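You operate a simulated robot arm through the tools that you are given. There is no shell and no other tool. Be economical: measure what you need, move in short steps, check, and stop when the job is done.

Carry out the task below with a simulated two-armed robot. There is one attempt and no reset: what you move stays moved.

JOB
Pick up the black press with one hand, pass it to the other hand and put it on the second store rack shelf from the top. Set down upright: black press.

The check looks at the end state, three seconds after you hand in, the way a careful person would. Anything else that was tipped, shoved, dropped, spilled or broken makes it a failure.

ROBOT AND FRAMES
Two 7-joint arms with two-finger parallel grippers on one trunk, on a base that drives. Base frame: it is fixed to the floor where the robot stands at the start and does not move with it; the origin is under the middle of the robot, x ahead of it, y to its left, z up; the surface under the hand at the start is at about z = 85. Readings come in cm, degrees, newtons and seconds.
The left shoulder is at the start at [7, 13, 110.8], the right one opposite. With the tool pointing down near the work surface each hand reaches from about 22 to 52 cm from the robot's upright axis, wherever it stands, measured 20 degrees to its own side. Places, roughly: black press (6x6x11 cm) [50, 0, 90]; second store rack shelf [-80, -130, 140]. Payload 1.57 kg a hand.
The TCP of each hand is the grasp point between the finger pads, 3 cm short of the fingertips. In the tool frame z runs along the fingers and y along their closing line. Largest opening 8 cm; finger width 1.7, thickness 1.2; the body of the gripper, 4 by 8.2 cm, starts 8 cm behind the TCP.
Orientation is that of the tool frame in the base frame, as a unit quaternion [x, y, z, w]. With the fingers straight down and closing along the base's y, the tool's x points along the base's -x, its y along +y and its z along -z.

CONTROLS
- The arms move only by the tool drive_tool. It takes "left_deltas", "right_deltas" or both (then of equal length, played together; a hand with none holds still); each is a list that holds one entry, the list of rows, each a list of 7 numbers: the shift along the tool's x, y, z in units of 40 mm (1.0 is 40 mm), then the turn, a rotation vector about the tool's x, y, z in units of 5 degrees (1.0 is 5 degrees), then the closure, from 0 (fully open) to 1 (shut). In form: [[[x, y, z, wx, wy, wz, fingers], ...]]. A call has 1 to 10 rows; each row shifts and turns the commanded pose from where the row before left it, along the tool's axes as they then stand. A call with a number of a shift or a turn outside -1 to 1 is refused whole. A row lasts 0.2 s, in which the tool goes at most 5 cm and 8.6 degrees; a call with a longer step from one row to the next is refused whole, and so is a gripper value outside its range. A pose out of reach is approached as far as the arm can. The call stops where the force on the tool passes 40 N (or 10 N more than at its start, if that is more) or the arm is blocked; 0.2 s more then pass. The fingers move at their own pace (about 10.8 cm/s each) and stop on an object; they squeeze with about 29 N. The grip force told is the motor's: it shows also when the fingers shut on nothing. Time passes only in rows, and 0.2 s behind the last, so rows that do not move let the fingers close. It gives the time, the measured TCP pose, the force on the tool (base axes), the opening and the grip force at its end, in the units of the frame above (readings bear some noise), with the torque about the TCP (base axes, N m) and any sound that the robot's microphone picked up.
- Cameras (640 x 400 px; columns grow to the right, rows downward): "scene" is now at [14.13, 0.25, 134.69]; the picture's right is [-0.05, -1.00, 0.00], its down [-0.55, 0.03, -0.83] and it looks along [0.83, -0.04, -0.55] (base axes); focal length 250 px, centre (320, 200). "left" rides on the left gripper at [7.2, 0.7, -12.2] in its tool frame; the picture's right is [-0.09, 1.00, 0.00], its down [-0.84, -0.08, -0.54] and it looks along [-0.54, -0.05, 0.84] (tool axes); focal length 238 px, centre (320, 200). "right" rides on the right gripper at [7.2, -0.7, -12.2] in its tool frame; the picture's right is [0.09, 1.00, 0.00], its down [-0.84, 0.08, -0.54] and it looks along [-0.54, 0.05, 0.84] (tool axes); focal length 238 px, centre (320, 200). There is no depth. A picture from a camera that has moved, and an enlarged one, comes with that camera's place and axes in the base frame and with its lens. The place of the scene camera against the robot may be out by one fixed shift of up to 1.2 cm in any direction.
- get_image(camera): a new picture of that camera. The clock stands still meanwhile.
- move_column(by): slides the trunk up (or, below 0, down) by that many cm; the arms and the scene camera ride with it, the base frame stays. It gives what a move gives, with no picture.
- base_move(legs): drives the robot by 1 to 6 legs, each [ahead, left, turn to the left] in cm, cm and degrees, along the robot's own axes; the way and the turn of a leg run together, so that a leg with both is an arc; at most 150 cm and 180 degrees a leg. The arms and the cameras ride along, it lands a little off, and it stops where it bumps. It gives what a move gives.
- pan_tilt(pan, tilt): turns the head with the scene camera to pan (to the left, within 86 degrees either way) and tilt (down, from -29 to 69), counted from straight ahead of the robot. It gives what a move gives.
- zoom(camera, box): a new picture of the part [left, top, right, bottom] of that camera's present view, enlarged. The clock stands still meanwhile.
- finish_job(): hands the job in; it is judged then, once.

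Go step by step. Nothing tells you exact positions but the pictures and the camera data: compare them with the known pose of the tool, close in by small moves and look again before you grip or let go. The budget is 120 turns and 88 pictures, counting those below and the enlarged ones. Unless the task says otherwise, let go and move clear before handing in, and close with one line.

The tools are called after "Request:" by a JSON object that holds its "name" and its "arguments". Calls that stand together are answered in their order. drive_tool: Moves the arms, as the interface text tells. Its arguments: {"type":"object","properties":{"left_deltas":{"type":"array","items":{"type":"array","items":{"type":"array","items":{"type":"number"}}}},"right_deltas":{"type":"array","items":{"type":"array","items":{"type":"array","items":{"type":"number"}}}}},"required":[]} The other tools are called the same way: move_column (by) slides the trunk up or down; base_move (legs) drives the base; pan_tilt (pan, tilt) turns the head that bears the scene camera; get_image (camera) takes a picture; zoom (camera, box) takes an enlarged picture of a part of a camera's view; finish_job () hands the job in.

At the start:

```text
clock: 0.0
left_eef_pos: [34.28, 15.26, 108.29]
left_tcp_rot: [0.001, 1.0, 0.0, 0.0]
left_contact_force: [-0.2, -0.8, 0.4]
left_ft_torque: [-0.01, 0.0, -0.03]
left_opening: 8.02
left_finger_force: 0.1
right_eef_pos: [40.19, -16.96, 113.73]
right_tcp_rot: [0.0, 1.0, 0.0, 0.001]
right_contact_force: [0.0, -0.6, -0.5]
right_ft_torque: [0.02, 0.01, -0.02]
right_opening: 7.99
right_finger_force: 0.1
trunk travel left (down, up): [-74.6, 19.4]
robot x, y, heading: [-0.19, 0.02, 0.1]
head pan, tilt: [-2.8, 33.7]
```

scene: 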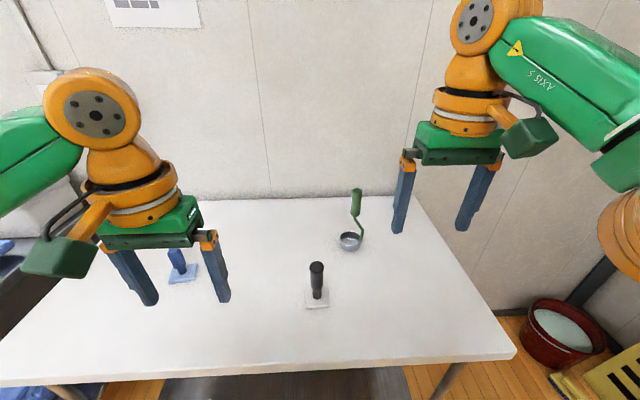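
right: 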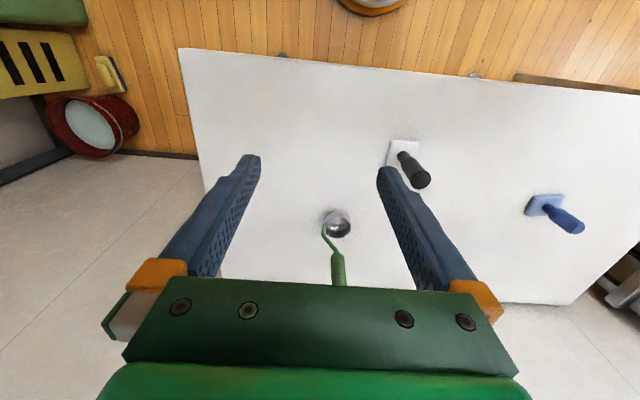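
left: 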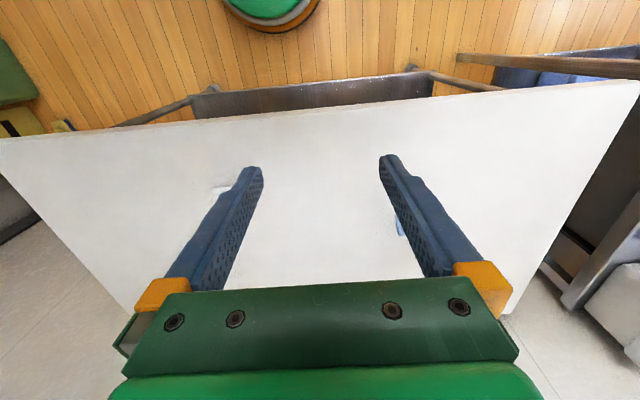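

I can see the black press near [48, 0], with a white foot and a black handle. I'll look at it more closely and then look toward the rack on the right.

Request:
{"name": "zoom", "arguments": {"camera": "scene", "box": [260, 240, 380, 315]}}

Request:
{"name": "pan_tilt", "arguments": {"pan": -86, "tilt": 5}}

Request:
{"name": "get_image", "arguments": {"camera": "scene"}}

```text
5.33 times, centred on (320, 278) of scene
camera zoom: at [14.13, 0.25, 134.69], right [-0.05, -1.0, 0.0], down [-0.55, 0.03, -0.83], along [0.83, -0.04, -0.55], focal length 1334 px, centre (320, -213)
```

zoom: 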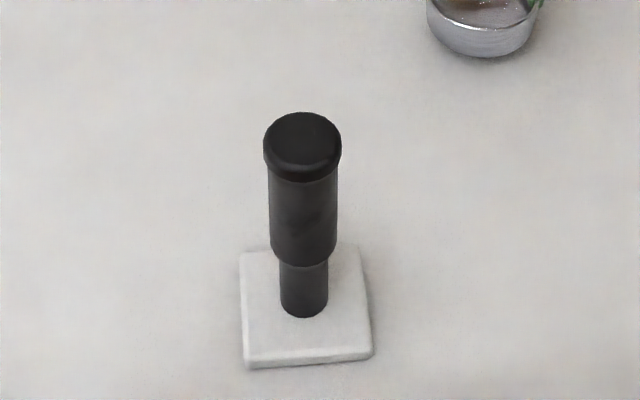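

```text
clock: 1.6
left_eef_pos: [34.19, 15.27, 108.24]
left_tcp_rot: [0.0, 1.0, 0.001, 0.0]
left_contact_force: [-0.7, 0.5, -0.9]
left_ft_torque: [0.01, 0.02, -0.01]
left_opening: 8.01
left_finger_force: 0.1
right_eef_pos: [40.11, -16.98, 113.89]
right_tcp_rot: [0.0, 1.0, -0.001, 0.001]
right_contact_force: [-1.1, 0.2, 0.2]
right_ft_torque: [-0.03, 0.02, -0.01]
right_opening: 7.99
right_finger_force: 0.1
trunk travel left (down, up): [-74.6, 19.4]
robot x, y, heading: [-0.25, -0.1, -0.0]
head pan, tilt: [-85.9, 5.0]
```

```text
83 pictures are left
camera scene: at [5.93, -8.47, 139.3], right [-1.0, -0.07, 0.0], down [-0.01, 0.09, -1.0], along [0.07, -0.99, -0.09], focal length 250 px, centre (320, 200)
```

scene: 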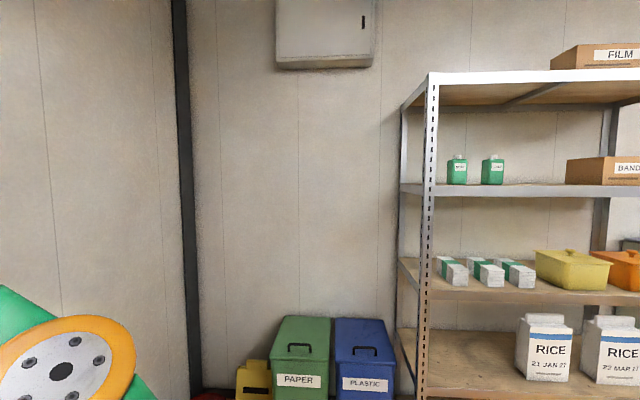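

The rack's front faces +y. Its second shelf, with the bottles and the BAND box, is at about z 140 and has a free gap near x -75. The left hand will pick from above with its fingers closing along x, and the right hand will later take the press from behind with its fingers closing along y. First I'll yaw the left tool by 90 degrees.

Request:
{"name": "pan_tilt", "arguments": {"pan": -2.8, "tilt": 33.7}}

Request:
{"name": "drive_tool", "arguments": {"left_deltas": [[[0, 0, 0, 0, 0, 1, 0], [0, 0, 0, 0, 0, 1, 0], [0, 0, 0, 0, 0, 1, 0], [0, 0, 0, 0, 0, 1, 0], [0, 0, 0, 0, 0, 1, 0], [0, 0, 0, 0, 0, 1, 0], [0, 0, 0, 0, 0, 1, 0], [0, 0, 0, 0, 0, 1, 0], [0, 0, 0, 0, 0, 1, 0]]]}}

Request:
{"name": "drive_tool", "arguments": {"left_deltas": [[[0, 0, 0, 0, 0, 1, 0], [0, 0, 0, 0, 0, 1, 0], [0, 0, 0, 0, 0, 1, 0], [0, 0, 0, 0, 0, 1, 0], [0, 0, 0, 0, 0, 1, 0], [0, 0, 0, 0, 0, 1, 0], [0, 0, 0, 0, 0, 1, 0], [0, 0, 0, 0, 0, 1, 0], [0, 0, 0, 0, 0, 1, 0]]]}}

```text
clock: 3.1
left_eef_pos: [34.27, 15.23, 108.39]
left_tcp_rot: [0.001, 1.0, 0.001, 0.0]
left_contact_force: [-0.8, 0.1, -1.2]
left_ft_torque: [0.03, 0.0, 0.0]
left_opening: 8.02
left_finger_force: 0.0
right_eef_pos: [40.13, -16.98, 113.64]
right_tcp_rot: [0.0, 1.0, 0.0, 0.001]
right_contact_force: [-0.6, 0.1, 0.6]
right_ft_torque: [0.0, 0.0, 0.01]
right_opening: 8.0
right_finger_force: 0.1
trunk travel left (down, up): [-74.6, 19.4]
robot x, y, heading: [-0.14, -0.03, -0.0]
head pan, tilt: [-2.8, 33.7]
```

```text
clock: 5.1
left_eef_pos: [34.32, 15.32, 108.28]
left_tcp_rot: [0.384, 0.924, 0.0, -0.001]
left_contact_force: [0.2, -0.5, -0.6]
left_ft_torque: [0.01, 0.01, 0.01]
left_opening: 7.99
left_finger_force: 0.0
right_eef_pos: [40.19, -16.98, 113.62]
right_tcp_rot: [0.0, 1.0, 0.0, 0.001]
right_contact_force: [0.2, -0.8, -0.4]
right_ft_torque: [0.01, -0.01, 0.04]
right_opening: 8.01
right_finger_force: 0.1
trunk travel left (down, up): [-74.6, 19.4]
robot x, y, heading: [0.22, 0.1, 0.1]
head pan, tilt: [-2.8, 33.7]
```

```text
clock: 7.1
left_eef_pos: [34.39, 15.33, 108.26]
left_tcp_rot: [0.708, 0.707, 0.0, 0.0]
left_contact_force: [0.3, 0.2, -0.1]
left_ft_torque: [0.0, 0.0, -0.03]
left_opening: 7.99
left_finger_force: 0.1
right_eef_pos: [39.99, -17.03, 113.74]
right_tcp_rot: [0.0, 1.0, 0.001, 0.0]
right_contact_force: [-0.3, 0.4, 0.1]
right_ft_torque: [-0.04, 0.05, 0.01]
right_opening: 8.01
right_finger_force: 0.0
trunk travel left (down, up): [-74.6, 19.4]
robot x, y, heading: [-0.04, 0.2, 0.1]
head pan, tilt: [-2.8, 33.7]
```

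The left tool now has x along +Y and y along +X. Next I'll move it above the press.

Request:
{"name": "drive_tool", "arguments": {"left_deltas": [[[-0.65, 0.58, 0, 0, 0, 0, 0], [-0.65, 0.58, 0, 0, 0, 0, 0], [-0.65, 0.58, 0, 0, 0, 0, 0], [-0.65, 0.58, 0, 0, 0, 0, 0], [-0.65, 0.58, 0, 0, 0, 0, 0], [-0.65, 0.58, 0, 0, 0, 0, 0], [0, 0, 0, 0, 0, 0, 0]]]}}

Request:
{"name": "get_image", "arguments": {"camera": "left"}}

Request:
{"name": "get_image", "arguments": {"camera": "scene"}}

```text
clock: 8.7
left_eef_pos: [42.66, 2.5, 105.98]
left_tcp_rot: [0.707, 0.707, -0.001, 0.0]
left_contact_force: [-0.1, 0.4, -0.9]
left_ft_torque: [0.02, 0.02, -0.03]
left_opening: 8.0
left_finger_force: 0.1
left hand out of reach, approached as far as the arm can: row 4, 5, 6
right_eef_pos: [40.11, -16.97, 113.83]
right_tcp_rot: [0.0, 1.0, 0.0, 0.001]
right_contact_force: [0.9, 0.4, -0.4]
right_ft_torque: [0.0, 0.0, 0.02]
right_opening: 7.99
right_finger_force: 0.1
trunk travel left (down, up): [-74.6, 19.4]
robot x, y, heading: [-0.27, -0.37, -0.3]
head pan, tilt: [-2.8, 33.7]
```

```text
82 pictures are left
camera left: at [43.35, 9.61, 118.27], right [1.0, -0.09, 0.0], down [-0.08, -0.84, 0.54], along [-0.05, -0.54, -0.84], focal length 238 px, centre (320, 200)
```

left: 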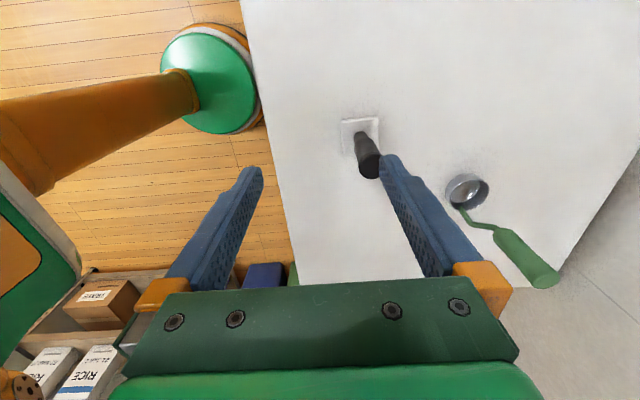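

```text
81 pictures are left
camera scene: at [14.13, 0.24, 134.68], right [-0.05, -1.0, 0.0], down [-0.55, 0.03, -0.83], along [0.83, -0.04, -0.56], focal length 250 px, centre (320, 200)
```

scene: 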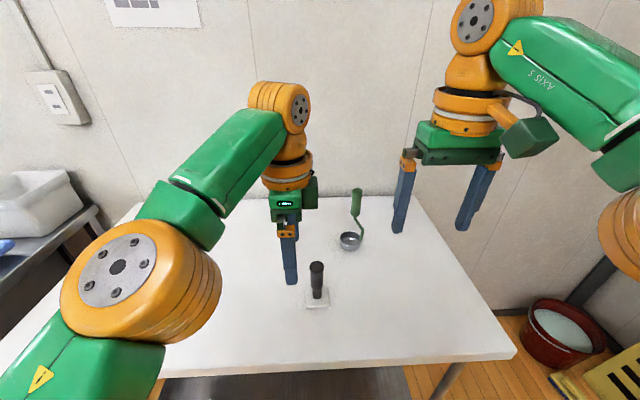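

At this height the press is just out of reach. I'll look straight down to see whether the base has room to move forward a few centimetres.

Request:
{"name": "pan_tilt", "arguments": {"pan": 0, "tilt": 69}}

Request:
{"name": "get_image", "arguments": {"camera": "scene"}}

```text
clock: 9.8
left_eef_pos: [42.89, 2.45, 106.12]
left_tcp_rot: [0.707, 0.707, -0.001, 0.0]
left_contact_force: [0.3, 0.1, 0.0]
left_ft_torque: [0.01, 0.01, 0.01]
left_opening: 8.0
left_finger_force: 0.2
right_eef_pos: [40.08, -17.08, 113.75]
right_tcp_rot: [0.001, 1.0, 0.001, 0.001]
right_contact_force: [-0.2, -0.4, 0.2]
right_ft_torque: [0.01, 0.01, 0.04]
right_opening: 8.02
right_finger_force: 0.0
trunk travel left (down, up): [-74.6, 19.4]
robot x, y, heading: [0.23, 0.0, -0.0]
head pan, tilt: [0.0, 68.8]
```

```text
80 pictures are left
camera scene: at [10.87, 0.68, 130.12], right [0.0, -1.0, 0.0], down [-0.93, 0.0, -0.36], along [0.36, 0.0, -0.93], focal length 250 px, centre (320, 200)
```

scene: 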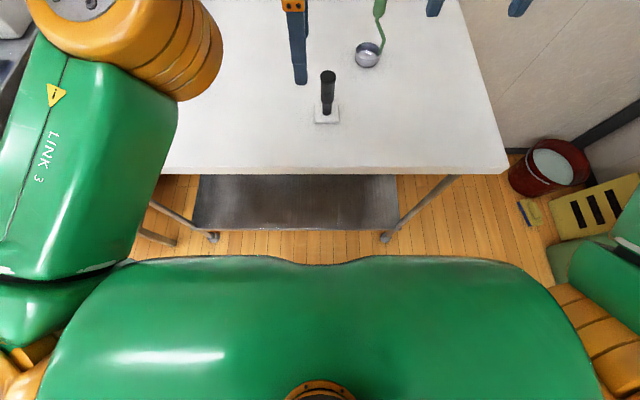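

The base front is at about x 20 and the table's lower frame is at about x 35, so 7 cm forward is safe. All fingertips are above the objects.

Request:
{"name": "base_move", "arguments": {"legs": [[7, 0, 0]]}}

Request:
{"name": "pan_tilt", "arguments": {"pan": 0, "tilt": 45}}

Request:
{"name": "get_image", "arguments": {"camera": "left"}}

Request:
{"name": "get_image", "arguments": {"camera": "scene"}}

```text
clock: 10.8
left_eef_pos: [49.3, 2.44, 106.13]
left_tcp_rot: [0.707, 0.707, 0.002, 0.002]
left_contact_force: [-1.1, 0.5, -0.6]
left_ft_torque: [0.0, -0.04, 0.01]
left_opening: 8.01
left_finger_force: 0.0
right_eef_pos: [46.68, -16.98, 113.9]
right_tcp_rot: [0.001, 1.0, 0.0, 0.002]
right_contact_force: [-0.1, 0.6, 0.9]
right_ft_torque: [-0.02, -0.04, -0.01]
right_opening: 8.01
right_finger_force: 0.0
trunk travel left (down, up): [-74.6, 19.4]
robot x, y, heading: [7.3, 0.35, -0.0]
head pan, tilt: [0.0, 68.8]
```

```text
clock: 11.7
left_eef_pos: [49.72, 2.53, 106.11]
left_tcp_rot: [0.707, 0.707, -0.001, 0.0]
left_contact_force: [-0.1, 0.2, -0.5]
left_ft_torque: [0.01, 0.01, -0.02]
left_opening: 8.02
left_finger_force: 0.0
right_eef_pos: [47.25, -17.1, 113.84]
right_tcp_rot: [0.001, 1.0, 0.0, -0.001]
right_contact_force: [-0.6, -0.3, -0.6]
right_ft_torque: [0.0, 0.01, 0.0]
right_opening: 7.99
right_finger_force: 0.1
trunk travel left (down, up): [-74.6, 19.4]
robot x, y, heading: [6.71, 0.13, -0.2]
head pan, tilt: [0.0, 45.0]
```

```text
79 pictures are left
camera left: at [50.47, 9.57, 118.25], right [1.0, -0.09, 0.0], down [-0.08, -0.84, 0.54], along [-0.05, -0.54, -0.84], focal length 238 px, centre (320, 200)
```

left: 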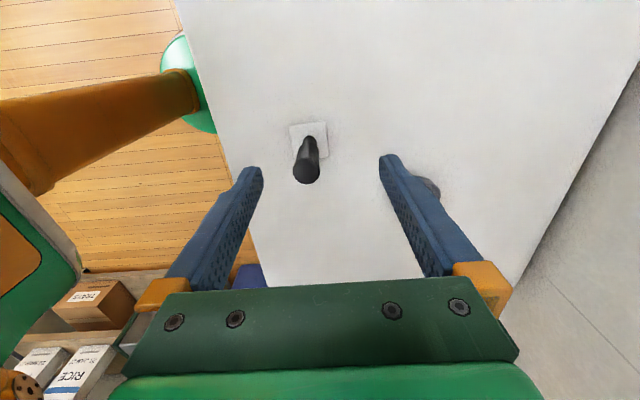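

```text
78 pictures are left
camera scene: at [20.51, 0.66, 132.99], right [0.0, -1.0, 0.0], down [-0.71, 0.0, -0.71], along [0.71, 0.0, -0.71], focal length 250 px, centre (320, 200)
```

scene: 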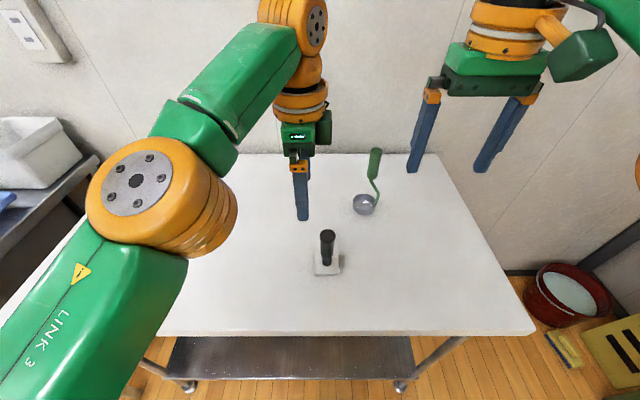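

From the left camera the press handle axis is at about [48.2, -1.2]. I'll centre the left hand over it and lower partway.

Request:
{"name": "drive_tool", "arguments": {"left_deltas": [[[-0.46, -0.19, 0, 0, 0, 0, 0], [-0.46, -0.19, 0, 0, 0, 0, 0], [0, 0, 0.5, 0, 0, 0, 0], [0, 0, 0.5, 0, 0, 0, 0], [0, 0, 0, 0, 0, 0, 0]]]}}

Request:
{"name": "get_image", "arguments": {"camera": "left"}}

```text
clock: 12.8
left_eef_pos: [47.86, -1.12, 102.01]
left_tcp_rot: [0.707, 0.707, 0.0, 0.0]
left_contact_force: [-0.4, 0.7, 0.1]
left_ft_torque: [0.02, -0.01, 0.04]
left_opening: 7.98
left_finger_force: 0.0
left hand out of reach, approached as far as the arm can: row 2
right_eef_pos: [46.96, -17.11, 113.77]
right_tcp_rot: [0.001, 1.0, 0.001, 0.001]
right_contact_force: [-0.9, -0.5, -1.0]
right_ft_torque: [0.0, 0.01, 0.01]
right_opening: 7.99
right_finger_force: 0.1
trunk travel left (down, up): [-74.6, 19.4]
robot x, y, heading: [6.94, -0.12, -0.1]
head pan, tilt: [0.0, 45.0]
```

```text
77 pictures are left
camera left: at [48.55, 5.94, 114.19], right [1.0, -0.09, 0.0], down [-0.08, -0.84, 0.54], along [-0.05, -0.54, -0.84], focal length 238 px, centre (320, 200)
```

left: 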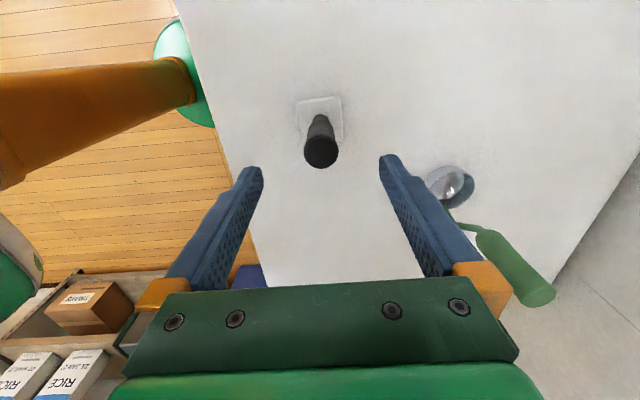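

The hand is centred to about a millimetre. I'll lower to z 93.5 and close.

Request:
{"name": "drive_tool", "arguments": {"left_deltas": [[[0, 0.04, 0.42, 0, 0, 0, 0], [0, 0, 0.42, 0, 0, 0, 0], [0, 0, 0.42, 0, 0, 0, 0], [0, 0, 0.42, 0, 0, 0, 0], [0, 0, 0.42, 0, 0, 0, 0], [0, 0, 0, 0, 0, 0, 0]]]}}

Request:
{"name": "get_image", "arguments": {"camera": "left"}}

Request:
{"name": "get_image", "arguments": {"camera": "scene"}}

```text
clock: 14.2
left_eef_pos: [47.88, -1.28, 93.53]
left_tcp_rot: [0.707, 0.707, 0.0, 0.0]
left_contact_force: [-0.3, 0.0, 0.4]
left_ft_torque: [0.03, 0.0, 0.01]
left_opening: 8.02
left_finger_force: 0.0
right_eef_pos: [47.24, -17.01, 113.8]
right_tcp_rot: [0.001, 1.0, 0.0, 0.0]
right_contact_force: [0.5, 0.7, -0.1]
right_ft_torque: [-0.01, -0.01, -0.02]
right_opening: 7.98
right_finger_force: 0.1
trunk travel left (down, up): [-74.6, 19.4]
robot x, y, heading: [7.19, 0.27, -0.0]
head pan, tilt: [0.0, 45.0]
```

```text
76 pictures are left
camera left: at [48.56, 5.93, 105.73], right [1.0, -0.09, 0.0], down [-0.08, -0.84, 0.54], along [-0.05, -0.54, -0.84], focal length 238 px, centre (320, 200)
```

left: 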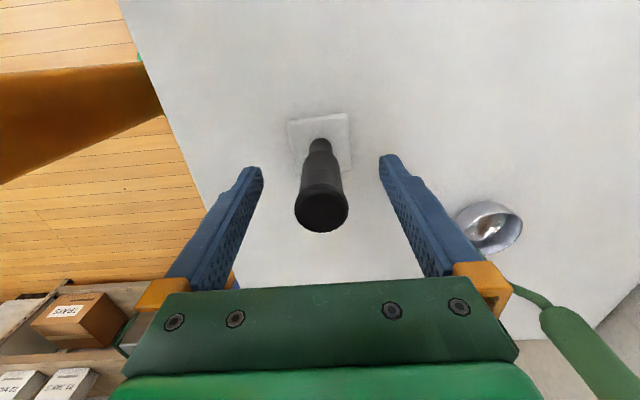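

```text
75 pictures are left
camera scene: at [20.43, 0.66, 133.0], right [0.0, -1.0, 0.0], down [-0.71, 0.0, -0.71], along [0.71, 0.0, -0.71], focal length 250 px, centre (320, 200)
```

scene: 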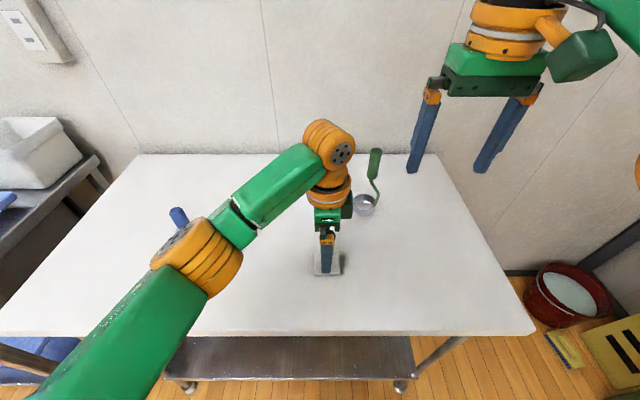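

The handle sits between the fingers, so I'll close and then lift.

Request:
{"name": "drive_tool", "arguments": {"left_deltas": [[[0, 0, 0, 0, 0, 0, 0.4], [0, 0, 0, 0, 0, 0, 0.6], [0, 0, 0, 0, 0, 0, 0.8], [0, 0, 0, 0, 0, 0, 1], [0, 0, 0, 0, 0, 0, 1], [0, 0, 0, 0, 0, 0, 1]]]}}

Request:
{"name": "drive_tool", "arguments": {"left_deltas": [[[0, 0, -0.25, 0, 0, 0, 1], [0, 0, -0.5, 0, 0, 0, 1], [0, 0, -0.5, 0, 0, 0, 1], [0, 0, -0.5, 0, 0, 0, 1], [0, 0, 0, 0, 0, 0, 1]]]}}

Request:
{"name": "get_image", "arguments": {"camera": "scene"}}

Request:
{"name": "get_image", "arguments": {"camera": "left"}}

```text
clock: 15.7
left_eef_pos: [47.84, -1.11, 93.49]
left_tcp_rot: [0.706, 0.708, 0.0, 0.0]
left_contact_force: [-1.0, -0.5, 1.5]
left_ft_torque: [-0.01, 0.16, -0.02]
left_opening: 2.6
left_finger_force: 29.2
right_eef_pos: [47.1, -17.1, 113.71]
right_tcp_rot: [0.0, 1.0, -0.001, 0.0]
right_contact_force: [0.3, -0.3, -0.3]
right_ft_torque: [0.01, -0.01, -0.03]
right_opening: 8.0
right_finger_force: 0.0
trunk travel left (down, up): [-74.6, 19.4]
robot x, y, heading: [6.99, 0.27, -0.3]
head pan, tilt: [0.0, 45.0]
```

```text
clock: 16.9
left_eef_pos: [47.91, -1.22, 100.58]
left_tcp_rot: [0.707, 0.707, 0.0, 0.0]
left_contact_force: [0.3, 1.0, -1.4]
left_ft_torque: [-0.03, 0.01, 0.01]
left_opening: 2.59
left_finger_force: 29.2
right_eef_pos: [47.06, -17.06, 113.67]
right_tcp_rot: [0.0, 1.0, 0.0, 0.001]
right_contact_force: [0.8, 0.5, 0.5]
right_ft_torque: [0.0, -0.02, 0.01]
right_opening: 8.02
right_finger_force: 0.0
trunk travel left (down, up): [-74.6, 19.4]
robot x, y, heading: [7.03, 0.08, -0.1]
head pan, tilt: [0.0, 45.0]
```

```text
74 pictures are left
camera scene: at [20.47, 0.66, 133.0], right [0.0, -1.0, 0.0], down [-0.71, 0.0, -0.71], along [0.71, 0.0, -0.71], focal length 250 px, centre (320, 200)
```

scene: 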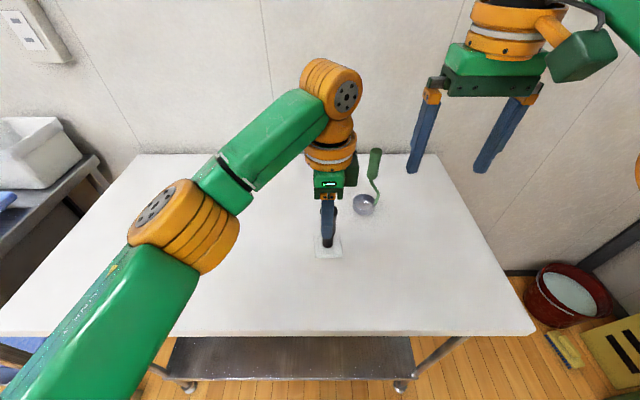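

```text
73 pictures are left
camera left: at [48.55, 5.87, 112.73], right [1.0, -0.09, 0.0], down [-0.08, -0.84, 0.54], along [-0.05, -0.54, -0.84], focal length 238 px, centre (320, 200)
```

left: 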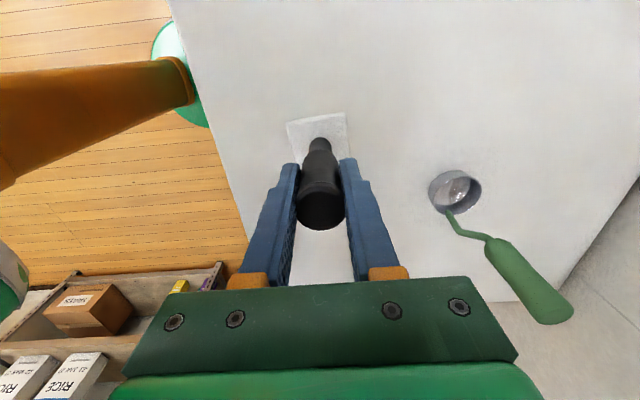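

The press is held and lifted, with an opening of 2.6 cm. I'll raise the trunk, yaw the left hand back 45 degrees, and yaw the right hand 45 degrees so it can approach diagonally from the back right.

Request:
{"name": "move_column", "arguments": {"by": 8}}

Request:
{"name": "drive_tool", "arguments": {"left_deltas": [[[0, 0, 0, 0, 0, -1, 1], [0, 0, 0, 0, 0, -1, 1], [0, 0, 0, 0, 0, -1, 1], [0, 0, 0, 0, 0, -1, 1], [0, 0, 0, 0, 0, -1, 1], [0, 0, 0, 0, 0, -1, 1], [0, 0, 0, 0, 0, -1, 1], [0, 0, 0, 0, 0, -1, 1], [0, 0, 0, 0, 0, -1, 1], [0, 0, 0, 0, 0, 0, 1]]], "right_deltas": [[[1, -0.5, 0, 0, 0, 0, 0], [0, 0, 0, 0, 0, -1, 0], [0, 0, 0, 0, 0, -1, 0], [0, 0, 0, 0, 0, -1, 0], [0, 0, 0, 0, 0, -1, 0], [0, 0, 0, 0, 0, -1, 0], [0, 0, 0, 0, 0, -1, 0], [0, 0, 0, 0, 0, -1, 0], [0, 0, 0, 0, 0, -1, 0], [0, 0, 0, 0, 0, -1, 0]]]}}

Request:
{"name": "drive_tool", "arguments": {"right_deltas": [[[0, 0, 0, 0, -1, 0, 0], [0, 0, 0, 0, -1, 0, 0], [0, 0, 0, 0, -1, 0, 0], [0, 0, 0, 0, -1, 0, 0], [0, 0, 0, 0, -1, 0, 0], [0, 0, 0, 0, -1, 0, 0]]]}}

Request:
{"name": "drive_tool", "arguments": {"right_deltas": [[[0, 0, 0, 0, -1, 0, 0], [0, 0, 0, 0, -1, 0, 0], [0, 0, 0, 0, -1, 0, 0], [0, 0, 0, 0, -1, 0, 0], [0, 0, 0, 0, -1, 0, 0], [0, 0, 0, 0, 0, 0, 0]]]}}

Request:
{"name": "get_image", "arguments": {"camera": "scene"}}

Request:
{"name": "get_image", "arguments": {"camera": "right"}}

```text
clock: 18.0
left_eef_pos: [47.93, -1.29, 108.56]
left_tcp_rot: [0.707, 0.707, 0.0, -0.001]
left_contact_force: [-0.1, 0.2, 0.0]
left_ft_torque: [0.0, 0.03, 0.02]
left_opening: 2.58
left_finger_force: 29.0
right_eef_pos: [47.2, -17.07, 121.97]
right_tcp_rot: [0.001, 1.0, -0.001, 0.002]
right_contact_force: [0.4, 0.0, -0.4]
right_ft_torque: [0.01, 0.02, 0.0]
right_opening: 8.0
right_finger_force: 0.1
trunk travel left (down, up): [-82.6, 11.4]
robot x, y, heading: [6.86, -0.08, -0.0]
head pan, tilt: [0.0, 45.0]
```

```text
clock: 20.2
left_eef_pos: [47.9, -1.08, 108.56]
left_tcp_rot: [0.382, 0.924, 0.001, 0.0]
left_contact_force: [-1.1, -0.5, -0.7]
left_ft_torque: [-0.04, 0.05, 0.01]
left_opening: 2.57
left_finger_force: 28.6
right_eef_pos: [40.68, -17.01, 119.39]
right_tcp_rot: [-0.382, 0.924, 0.0, 0.002]
right_contact_force: [0.7, 0.1, 0.2]
right_ft_torque: [-0.02, -0.02, 0.01]
right_opening: 8.01
right_finger_force: 0.0
right hand out of reach, approached as far as the arm can: row 8, 9, 10
trunk travel left (down, up): [-82.6, 11.4]
robot x, y, heading: [6.93, 0.28, -0.1]
head pan, tilt: [0.0, 45.0]
```

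```text
clock: 21.6
left_eef_pos: [47.84, -1.37, 108.65]
left_tcp_rot: [0.383, 0.924, 0.001, 0.0]
left_contact_force: [-0.8, -0.3, -1.3]
left_ft_torque: [0.02, -0.01, 0.02]
left_opening: 2.56
left_finger_force: 29.0
right_eef_pos: [40.69, -17.06, 119.59]
right_tcp_rot: [-0.368, 0.892, 0.098, 0.242]
right_contact_force: [-0.6, -0.5, -0.4]
right_ft_torque: [0.01, 0.01, -0.02]
right_opening: 8.01
right_finger_force: 0.0
trunk travel left (down, up): [-82.6, 11.4]
robot x, y, heading: [7.23, -0.02, 0.0]
head pan, tilt: [0.0, 45.0]
```

```text
clock: 23.0
left_eef_pos: [47.98, -1.33, 108.44]
left_tcp_rot: [0.382, 0.924, 0.001, 0.0]
left_contact_force: [-0.4, 0.3, -1.5]
left_ft_torque: [-0.02, 0.01, -0.01]
left_opening: 2.57
left_finger_force: 29.3
right_eef_pos: [40.73, -17.14, 119.51]
right_tcp_rot: [-0.34, 0.818, 0.177, 0.429]
right_contact_force: [0.6, -0.3, 0.1]
right_ft_torque: [-0.01, 0.0, 0.0]
right_opening: 7.98
right_finger_force: 0.1
trunk travel left (down, up): [-82.6, 11.4]
robot x, y, heading: [6.71, -0.33, -0.0]
head pan, tilt: [0.0, 45.0]
```

```text
72 pictures are left
camera scene: at [20.49, 0.66, 141.0], right [0.0, -1.0, 0.0], down [-0.71, 0.0, -0.71], along [0.71, 0.0, -0.71], focal length 250 px, centre (320, 200)
```

scene: 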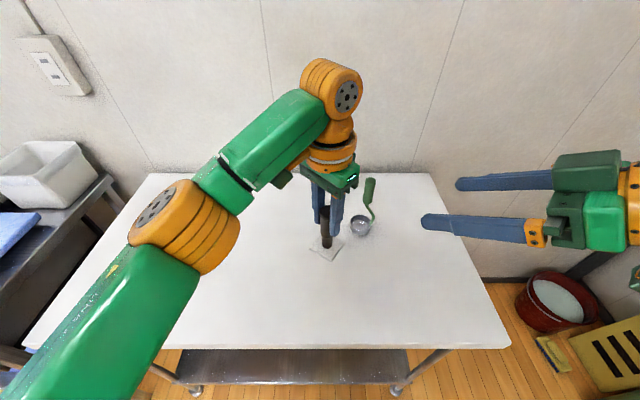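

```text
71 pictures are left
camera right: at [31.17, -27.55, 120.54], right [-0.74, 0.67, -0.08], down [-0.03, 0.08, 1.0], along [0.67, 0.74, -0.04], focal length 238 px, centre (320, 200)
```

right: 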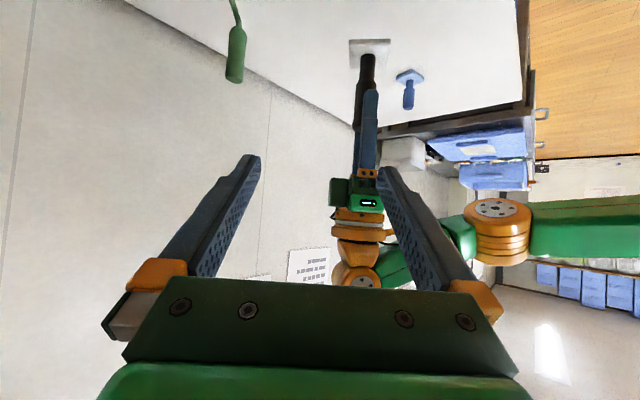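

Right tool z is [.58, .58, -.57], as wanted. The press axis is at [47.9, -1.25], so I'll line up the right hand and go to a stand-off about 10 cm back along its fingers.

Request:
{"name": "drive_tool", "arguments": {"right_deltas": [[[0.14, 0.76, 0, 0, 0, 0, 0], [0.14, 0.76, 0, 0, 0, 0, 0], [0, 0, 0.65, 0, 0, 0, 0], [0, 0, 0.65, 0, 0, 0, 0], [0, 0, 0.65, 0, 0, 0, 0], [0, 0, 0.65, 0, 0, 0, 0], [0, 0, 0, 0, 0, 0, 0]]]}}

Request:
{"name": "get_image", "arguments": {"camera": "right"}}

Request:
{"name": "get_image", "arguments": {"camera": "scene"}}

```text
clock: 24.6
left_eef_pos: [47.88, -1.26, 108.5]
left_tcp_rot: [0.383, 0.924, -0.001, 0.0]
left_contact_force: [0.7, 0.1, -1.0]
left_ft_torque: [-0.01, 0.01, 0.05]
left_opening: 2.57
left_finger_force: 29.5
right_eef_pos: [42.91, -7.65, 113.67]
right_tcp_rot: [-0.338, 0.819, 0.176, 0.428]
right_contact_force: [0.6, 0.1, -0.4]
right_ft_torque: [0.0, 0.01, 0.01]
right_opening: 8.01
right_finger_force: 0.1
right hand out of reach, approached as far as the arm can: row 2, 3, 4
trunk travel left (down, up): [-82.6, 11.4]
robot x, y, heading: [7.2, -0.07, 0.2]
head pan, tilt: [0.0, 45.0]
```

```text
70 pictures are left
camera right: at [33.4, -18.14, 114.73], right [-0.74, 0.67, -0.08], down [-0.03, 0.08, 1.0], along [0.67, 0.74, -0.04], focal length 238 px, centre (320, 200)
```

right: 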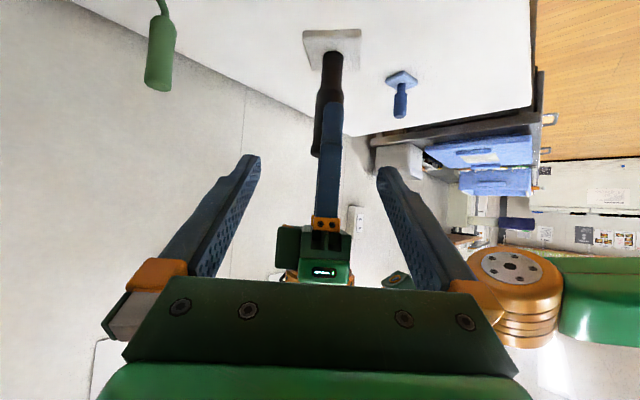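

```text
69 pictures are left
camera scene: at [20.46, 0.64, 141.0], right [0.0, -1.0, 0.0], down [-0.71, 0.0, -0.71], along [0.71, 0.0, -0.71], focal length 250 px, centre (320, 200)
```

scene: 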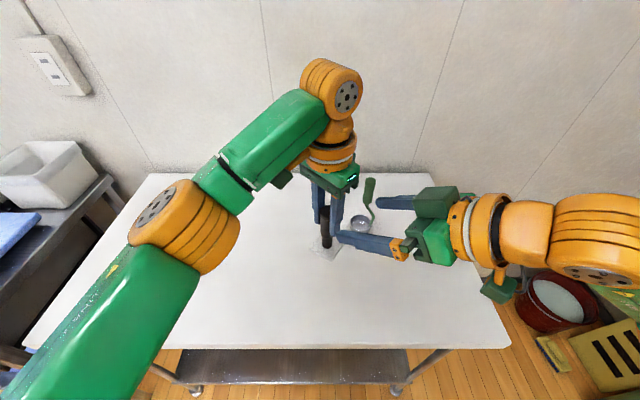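

The remaining offset in the tool frame is about [1.1, 1.0, 10.5] cm. I'll correct sideways and advance halfway.

Request:
{"name": "drive_tool", "arguments": {"right_deltas": [[[0.26, 0.24, 0, 0, 0, 0, 0], [0, 0, 0.5, 0, 0, 0, 0], [0, 0, 0.5, 0, 0, 0, 0], [0, 0, 0.4, 0, 0, 0, 0], [0, 0, 0, 0, 0, 0, 0]]]}}

Request:
{"name": "get_image", "arguments": {"camera": "right"}}

Request:
{"name": "zoom", "arguments": {"camera": "scene", "box": [270, 140, 430, 280]}}

```text
clock: 25.8
left_eef_pos: [47.85, -1.18, 108.58]
left_tcp_rot: [0.383, 0.924, 0.0, 0.0]
left_contact_force: [0.2, 0.1, -0.7]
left_ft_torque: [0.01, -0.02, -0.03]
left_opening: 2.57
left_finger_force: 29.3
right_eef_pos: [45.57, -4.35, 109.96]
right_tcp_rot: [-0.34, 0.819, 0.177, 0.427]
right_contact_force: [0.1, -0.2, -0.8]
right_ft_torque: [0.04, -0.03, -0.02]
right_opening: 7.97
right_finger_force: 0.1
right hand out of reach, approached as far as the arm can: row 1
trunk travel left (down, up): [-82.6, 11.4]
robot x, y, heading: [6.67, -0.2, 0.0]
head pan, tilt: [0.0, 45.0]
```

```text
68 pictures are left
camera right: at [36.07, -14.74, 111.03], right [-0.74, 0.67, -0.08], down [-0.03, 0.08, 1.0], along [0.67, 0.74, -0.04], focal length 238 px, centre (320, 200)
```

right: 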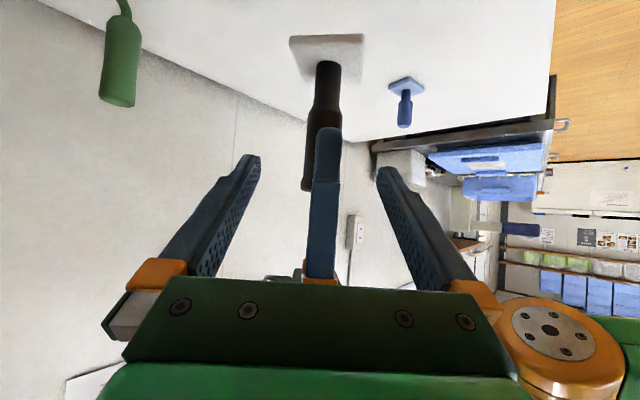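

```text
2.86 times, centred on (350, 210) of scene
camera zoom: at [20.45, 0.65, 141.0], right [0.0, -1.0, 0.0], down [-0.71, 0.0, -0.71], along [0.71, 0.0, -0.71], focal length 714 px, centre (234, 171)
```

zoom: 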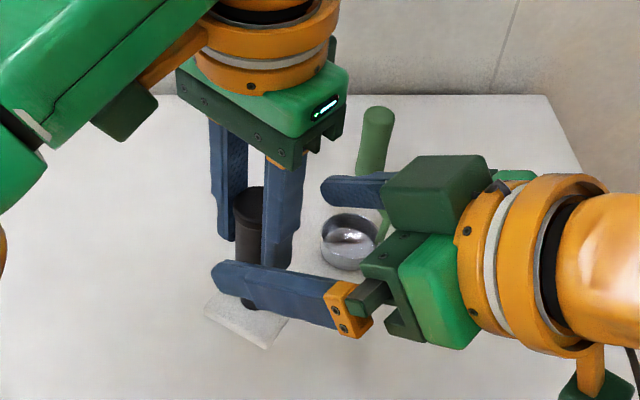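

The alignment looks right. I'll make a small lateral correction and advance the final 5 cm.

Request:
{"name": "drive_tool", "arguments": {"right_deltas": [[[0.11, 0.14, 0, 0, 0, 0, 0], [0, 0, 0.42, 0, 0, 0, 0], [0, 0, 0.42, 0, 0, 0, 0], [0, 0, 0.4, 0, 0, 0, 0], [0, 0, 0, 0, 0, 0, 0]]]}}

Request:
{"name": "get_image", "arguments": {"camera": "right"}}

Request:
{"name": "zoom", "arguments": {"camera": "scene", "box": [270, 140, 430, 280]}}

```text
clock: 27.0
left_eef_pos: [47.98, -1.22, 108.45]
left_tcp_rot: [0.383, 0.924, 0.0, 0.0]
left_contact_force: [-0.2, 0.2, -0.6]
left_ft_torque: [0.0, 0.01, 0.02]
left_opening: 2.57
left_finger_force: 29.2
right_eef_pos: [48.01, -1.21, 106.76]
right_tcp_rot: [-0.339, 0.82, 0.177, 0.427]
right_contact_force: [0.6, -0.4, 0.2]
right_ft_torque: [0.0, -0.04, 0.0]
right_opening: 8.03
right_finger_force: 0.1
trunk travel left (down, up): [-82.6, 11.4]
robot x, y, heading: [7.18, -0.12, -0.0]
head pan, tilt: [0.0, 45.0]
```

```text
66 pictures are left
camera right: at [38.44, -11.71, 107.87], right [-0.74, 0.67, -0.08], down [-0.03, 0.08, 1.0], along [0.67, 0.74, -0.04], focal length 238 px, centre (320, 200)
```

right: 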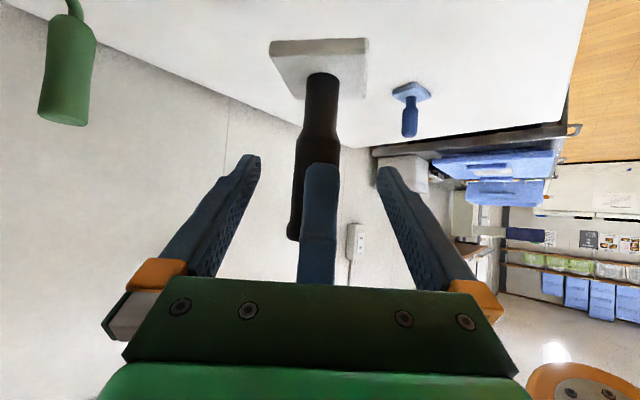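

```text
2.86 times, centred on (350, 210) of scene
camera zoom: at [20.44, 0.65, 141.0], right [0.0, -1.0, 0.0], down [-0.71, 0.0, -0.71], along [0.71, 0.0, -0.71], focal length 714 px, centre (234, 171)
```

zoom: 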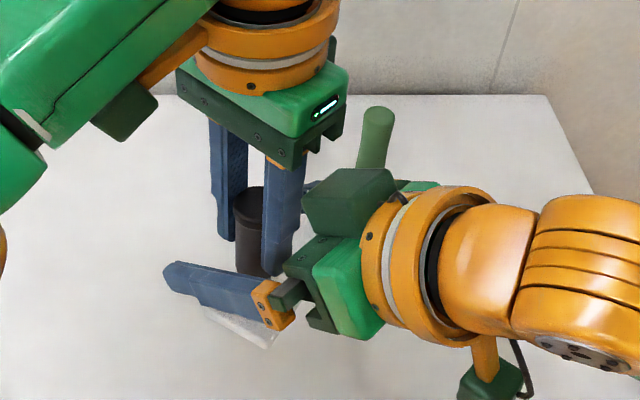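

The right TCP is on the handle axis just under the left grip, with no contact. I'll close the right hand.

Request:
{"name": "drive_tool", "arguments": {"right_deltas": [[[0, 0, 0, 0, 0, 0, 0.3], [0, 0, 0, 0, 0, 0, 0.5], [0, 0, 0, 0, 0, 0, 0.6], [0, 0, 0, 0, 0, 0, 0.8], [0, 0, 0, 0, 0, 0, 1], [0, 0, 0, 0, 0, 0, 1], [0, 0, 0, 0, 0, 0, 1]]]}}

Request:
{"name": "get_image", "arguments": {"camera": "right"}}

```text
clock: 28.6
left_eef_pos: [47.75, -1.21, 108.5]
left_tcp_rot: [0.384, 0.923, 0.0, 0.0]
left_contact_force: [-25.0, 12.0, 2.3]
left_ft_torque: [0.09, 0.09, -0.16]
left_opening: 2.59
left_finger_force: 29.2
right_eef_pos: [47.9, -1.31, 106.93]
right_tcp_rot: [-0.339, 0.82, 0.176, 0.427]
right_contact_force: [25.1, -11.8, -3.6]
right_ft_torque: [0.11, 0.33, 0.15]
right_opening: 2.56
right_finger_force: 29.1
trunk travel left (down, up): [-82.6, 11.4]
robot x, y, heading: [6.91, -0.1, -0.1]
head pan, tilt: [0.0, 45.0]
```

```text
64 pictures are left
camera right: at [38.47, -11.75, 107.89], right [-0.74, 0.67, -0.08], down [-0.03, 0.08, 1.0], along [0.67, 0.74, -0.04], focal length 238 px, centre (320, 200)
```

right: 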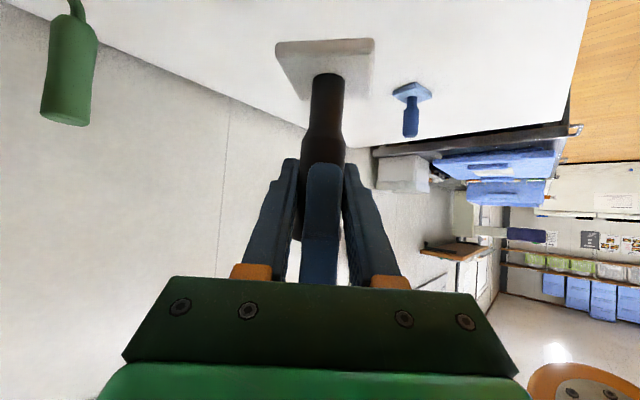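

Both hands hold the press, with a small sideways strain between them. I'll ease the right hand about 1.5 mm along the force and then open the left.

Request:
{"name": "drive_tool", "arguments": {"right_deltas": [[[0, -0.035, 0, 0, 0, 0, 1], [0, 0, 0, 0, 0, 0, 1]]]}}

```text
clock: 29.2
left_eef_pos: [47.99, -1.3, 108.46]
left_tcp_rot: [0.382, 0.924, -0.001, 0.0]
left_contact_force: [-14.7, 2.9, 2.1]
left_ft_torque: [0.08, 0.15, -0.05]
left_opening: 2.57
left_finger_force: 29.1
right_eef_pos: [48.03, -1.39, 106.76]
right_tcp_rot: [-0.34, 0.819, 0.178, 0.428]
right_contact_force: [14.2, -1.5, -2.0]
right_ft_torque: [-0.05, 0.1, -0.01]
right_opening: 2.57
right_finger_force: 29.5
trunk travel left (down, up): [-82.6, 11.4]
robot x, y, heading: [7.01, -0.07, -0.1]
head pan, tilt: [0.0, 45.0]
```

The strain has dropped. I'll open the left hand only halfway, so it stays clear of the right palm, and lift it straight up.

Request:
{"name": "drive_tool", "arguments": {"left_deltas": [[[0, 0, 0, 0, 0, 0, 0.6], [0, 0, 0, 0, 0, 0, 0.5], [0, 0, 0, 0, 0, 0, 0.5], [0, 0, -0.25, 0, 0, 0, 0.5], [0, 0, -0.5, 0, 0, 0, 0.5], [0, 0, -0.5, 0, 0, 0, 0.5], [0, 0, -0.5, 0, 0, 0, 0.5], [0, 0, -0.3, 0, 0, 0, 0.5], [0, 0, 0, 0, 0, 0, 0.5]]]}}

Request:
{"name": "get_image", "arguments": {"camera": "right"}}

Request:
{"name": "get_image", "arguments": {"camera": "scene"}}

```text
clock: 31.2
left_eef_pos: [47.07, -1.22, 115.95]
left_tcp_rot: [0.385, 0.923, 0.001, 0.0]
left_contact_force: [0.0, -0.5, -0.7]
left_ft_torque: [-0.01, 0.02, 0.02]
left_opening: 4.01
left_finger_force: 0.1
left hand out of reach, approached as far as the arm can: row 7, 8
right_eef_pos: [48.12, -1.36, 106.81]
right_tcp_rot: [-0.339, 0.819, 0.176, 0.427]
right_contact_force: [-1.0, 0.6, 0.5]
right_ft_torque: [-0.01, -0.01, 0.01]
right_opening: 2.56
right_finger_force: 29.4
trunk travel left (down, up): [-82.6, 11.4]
robot x, y, heading: [6.99, -0.15, -0.1]
head pan, tilt: [0.0, 45.0]
```

```text
63 pictures are left
camera right: at [38.61, -11.84, 107.89], right [-0.74, 0.67, -0.08], down [-0.03, 0.08, 1.0], along [0.67, 0.74, -0.04], focal length 238 px, centre (320, 200)
```

right: 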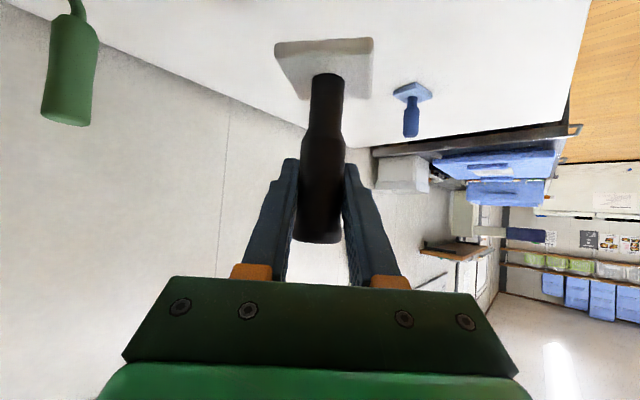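

```text
62 pictures are left
camera scene: at [20.5, 0.67, 141.0], right [0.0, -1.0, 0.0], down [-0.71, 0.0, -0.71], along [0.71, 0.0, -0.71], focal length 250 px, centre (320, 200)
```

scene: 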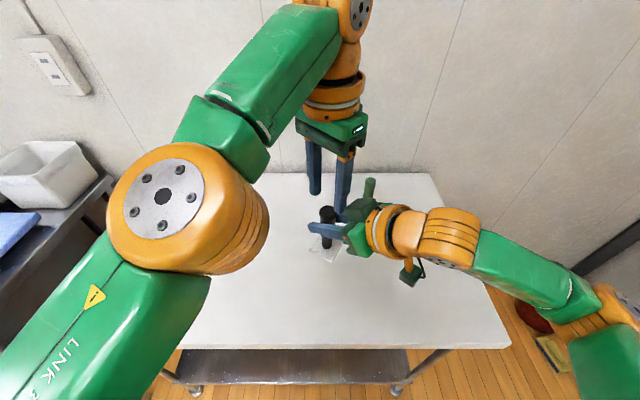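

The right hand holds the press alone and upright. I'll move the left hand away to the back left.

Request:
{"name": "drive_tool", "arguments": {"left_deltas": [[[0.75, 0, 0, 0, 0, 0, 0.5], [0.75, 0, 0, 0, 0, 0, 0.5], [0.75, 0, 0, 0, 0, 0, 0.5], [0.75, 0, 0, 0, 0, 0, 0.5], [0, 0.75, 0, 0, 0, 0, 0.5], [0, 0, 0, 0, 0, 0, 0.5]]]}}

Request:
{"name": "base_move", "arguments": {"legs": [[-45, 0, 0]]}}

Request:
{"name": "move_column", "arguments": {"by": 11}}

Request:
{"name": "pan_tilt", "arguments": {"pan": -80, "tilt": 15}}

Request:
{"name": "get_image", "arguments": {"camera": "scene"}}

```text
clock: 32.6
left_eef_pos: [40.75, 9.2, 115.94]
left_tcp_rot: [0.383, 0.924, 0.0, 0.0]
left_contact_force: [0.5, -0.2, 0.6]
left_ft_torque: [0.0, 0.0, 0.01]
left_opening: 4.0
left_finger_force: 0.1
right_eef_pos: [48.14, -1.48, 106.82]
right_tcp_rot: [-0.339, 0.819, 0.177, 0.428]
right_contact_force: [1.1, 0.4, 0.3]
right_ft_torque: [0.01, 0.0, 0.01]
right_opening: 2.57
right_finger_force: 28.7
trunk travel left (down, up): [-82.6, 11.4]
robot x, y, heading: [7.32, -0.48, -0.0]
head pan, tilt: [0.0, 45.0]
```

```text
clock: 35.4
left_eef_pos: [-4.85, 9.25, 115.91]
left_tcp_rot: [0.388, 0.922, 0.0, -0.001]
left_contact_force: [0.0, 0.3, 0.2]
left_ft_torque: [-0.02, -0.01, 0.01]
left_opening: 3.99
left_finger_force: 0.0
right_eef_pos: [2.37, -1.48, 106.7]
right_tcp_rot: [-0.335, 0.822, 0.174, 0.427]
right_contact_force: [0.0, 0.2, -0.2]
right_ft_torque: [0.03, 0.0, 0.0]
right_opening: 2.5
right_finger_force: 28.8
trunk travel left (down, up): [-82.6, 11.4]
robot x, y, heading: [-38.76, 0.37, -0.5]
head pan, tilt: [0.0, 45.0]
```

```text
clock: 36.8
left_eef_pos: [-4.99, 9.28, 126.97]
left_tcp_rot: [0.388, 0.922, 0.0, 0.0]
left_contact_force: [-0.2, -0.7, -0.7]
left_ft_torque: [0.0, -0.01, 0.0]
left_opening: 4.01
left_finger_force: 0.0
right_eef_pos: [2.31, -1.44, 117.79]
right_tcp_rot: [-0.335, 0.821, 0.174, 0.428]
right_contact_force: [0.1, 0.0, -1.7]
right_ft_torque: [0.0, -0.02, 0.02]
right_opening: 2.56
right_finger_force: 28.7
trunk travel left (down, up): [-93.6, 0.4]
robot x, y, heading: [-38.92, 0.41, -0.7]
head pan, tilt: [0.0, 45.0]
```

```text
clock: 38.3
left_eef_pos: [-4.88, 9.36, 127.06]
left_tcp_rot: [0.387, 0.922, 0.001, 0.001]
left_contact_force: [-0.3, -0.3, -1.0]
left_ft_torque: [0.04, 0.02, 0.02]
left_opening: 4.0
left_finger_force: 0.0
right_eef_pos: [2.3, -1.53, 117.81]
right_tcp_rot: [-0.335, 0.821, 0.175, 0.428]
right_contact_force: [-0.1, 0.9, -0.3]
right_ft_torque: [0.0, -0.04, -0.01]
right_opening: 2.57
right_finger_force: 29.2
trunk travel left (down, up): [-93.6, 0.4]
robot x, y, heading: [-38.79, 0.48, -0.3]
head pan, tilt: [-80.0, 15.0]
```

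```text
61 pictures are left
camera scene: at [-31.87, -8.31, 156.68], right [-0.99, -0.16, 0.0], down [-0.04, 0.26, -0.97], along [0.16, -0.95, -0.26], focal length 250 px, centre (320, 200)
```

scene: 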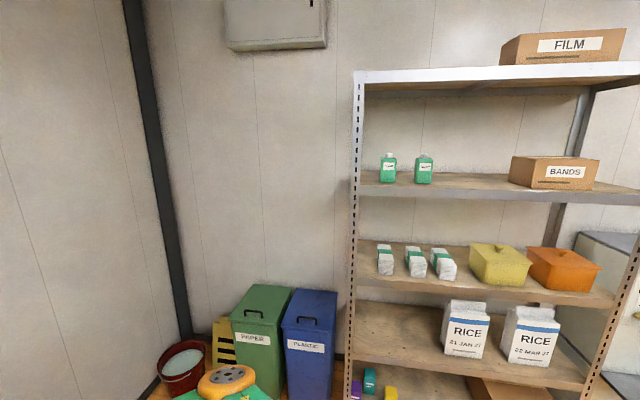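

Shelf 2's front edge works out at y≈-112, with its top at z≈131.5. The free spot is around x≈-85, y≈-122. Before driving I'll raise the right hand 22 cm, keeping the press upright, and tuck the left hand back.

Request:
{"name": "drive_tool", "arguments": {"left_deltas": [[[0.65, 0, 0, 0, 0, 0, 0.5], [0.65, 0, 0, 0, 0, 0, 0.5], [0.65, 0, 0, 0, 0, 0, 0.5], [0.65, 0, 0, 0, 0, 0, 0.5], [0, 0, 0, 0, 0, 0, 0.5], [0, 0, 0, 0, 0, 0, 0.5], [0, 0, 0, 0, 0, 0, 0.5], [0, 0, 0, 0, 0, 0, 0.5]]], "right_deltas": [[[-0.658, 0, -0.455, 0, 0, 0, 1], [-0.658, 0, -0.455, 0, 0, 0, 1], [-0.658, 0, -0.455, 0, 0, 0, 1], [-0.658, 0, -0.455, 0, 0, 0, 1], [-0.658, 0, -0.455, 0, 0, 0, 1], [-0.658, 0, -0.455, 0, 0, 0, 1], [-0.658, 0, -0.455, 0, 0, 0, 1], [0, 0, 0, 0, 0, 0, 1]]]}}

Request:
{"name": "get_image", "arguments": {"camera": "right"}}

```text
clock: 40.1
left_eef_pos: [-12.34, 16.68, 127.1]
left_tcp_rot: [0.388, 0.922, 0.0, 0.001]
left_contact_force: [0.5, -0.4, -0.3]
left_ft_torque: [-0.01, -0.04, 0.02]
left_opening: 4.01
left_finger_force: 0.1
right_eef_pos: [2.35, -1.43, 140.32]
right_tcp_rot: [-0.336, 0.82, 0.175, 0.429]
right_contact_force: [-0.1, -0.2, -1.8]
right_ft_torque: [0.02, -0.02, -0.01]
right_opening: 2.52
right_finger_force: 29.3
trunk travel left (down, up): [-93.6, 0.4]
robot x, y, heading: [-38.65, -0.06, -0.7]
head pan, tilt: [-80.0, 15.0]
```

```text
60 pictures are left
camera right: at [-7.17, -11.91, 141.4], right [-0.73, 0.67, -0.08], down [-0.03, 0.08, 1.0], along [0.68, 0.73, -0.04], focal length 238 px, centre (320, 200)
```

right: 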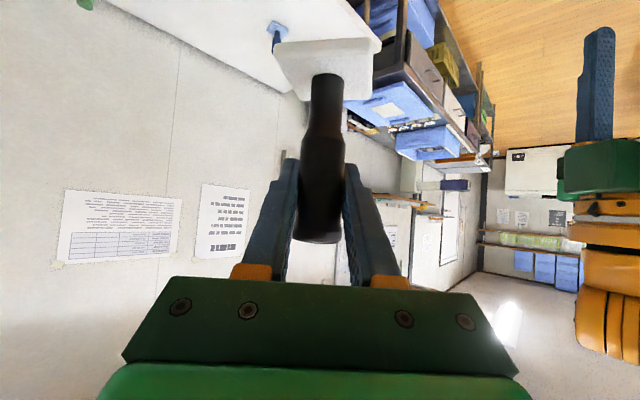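

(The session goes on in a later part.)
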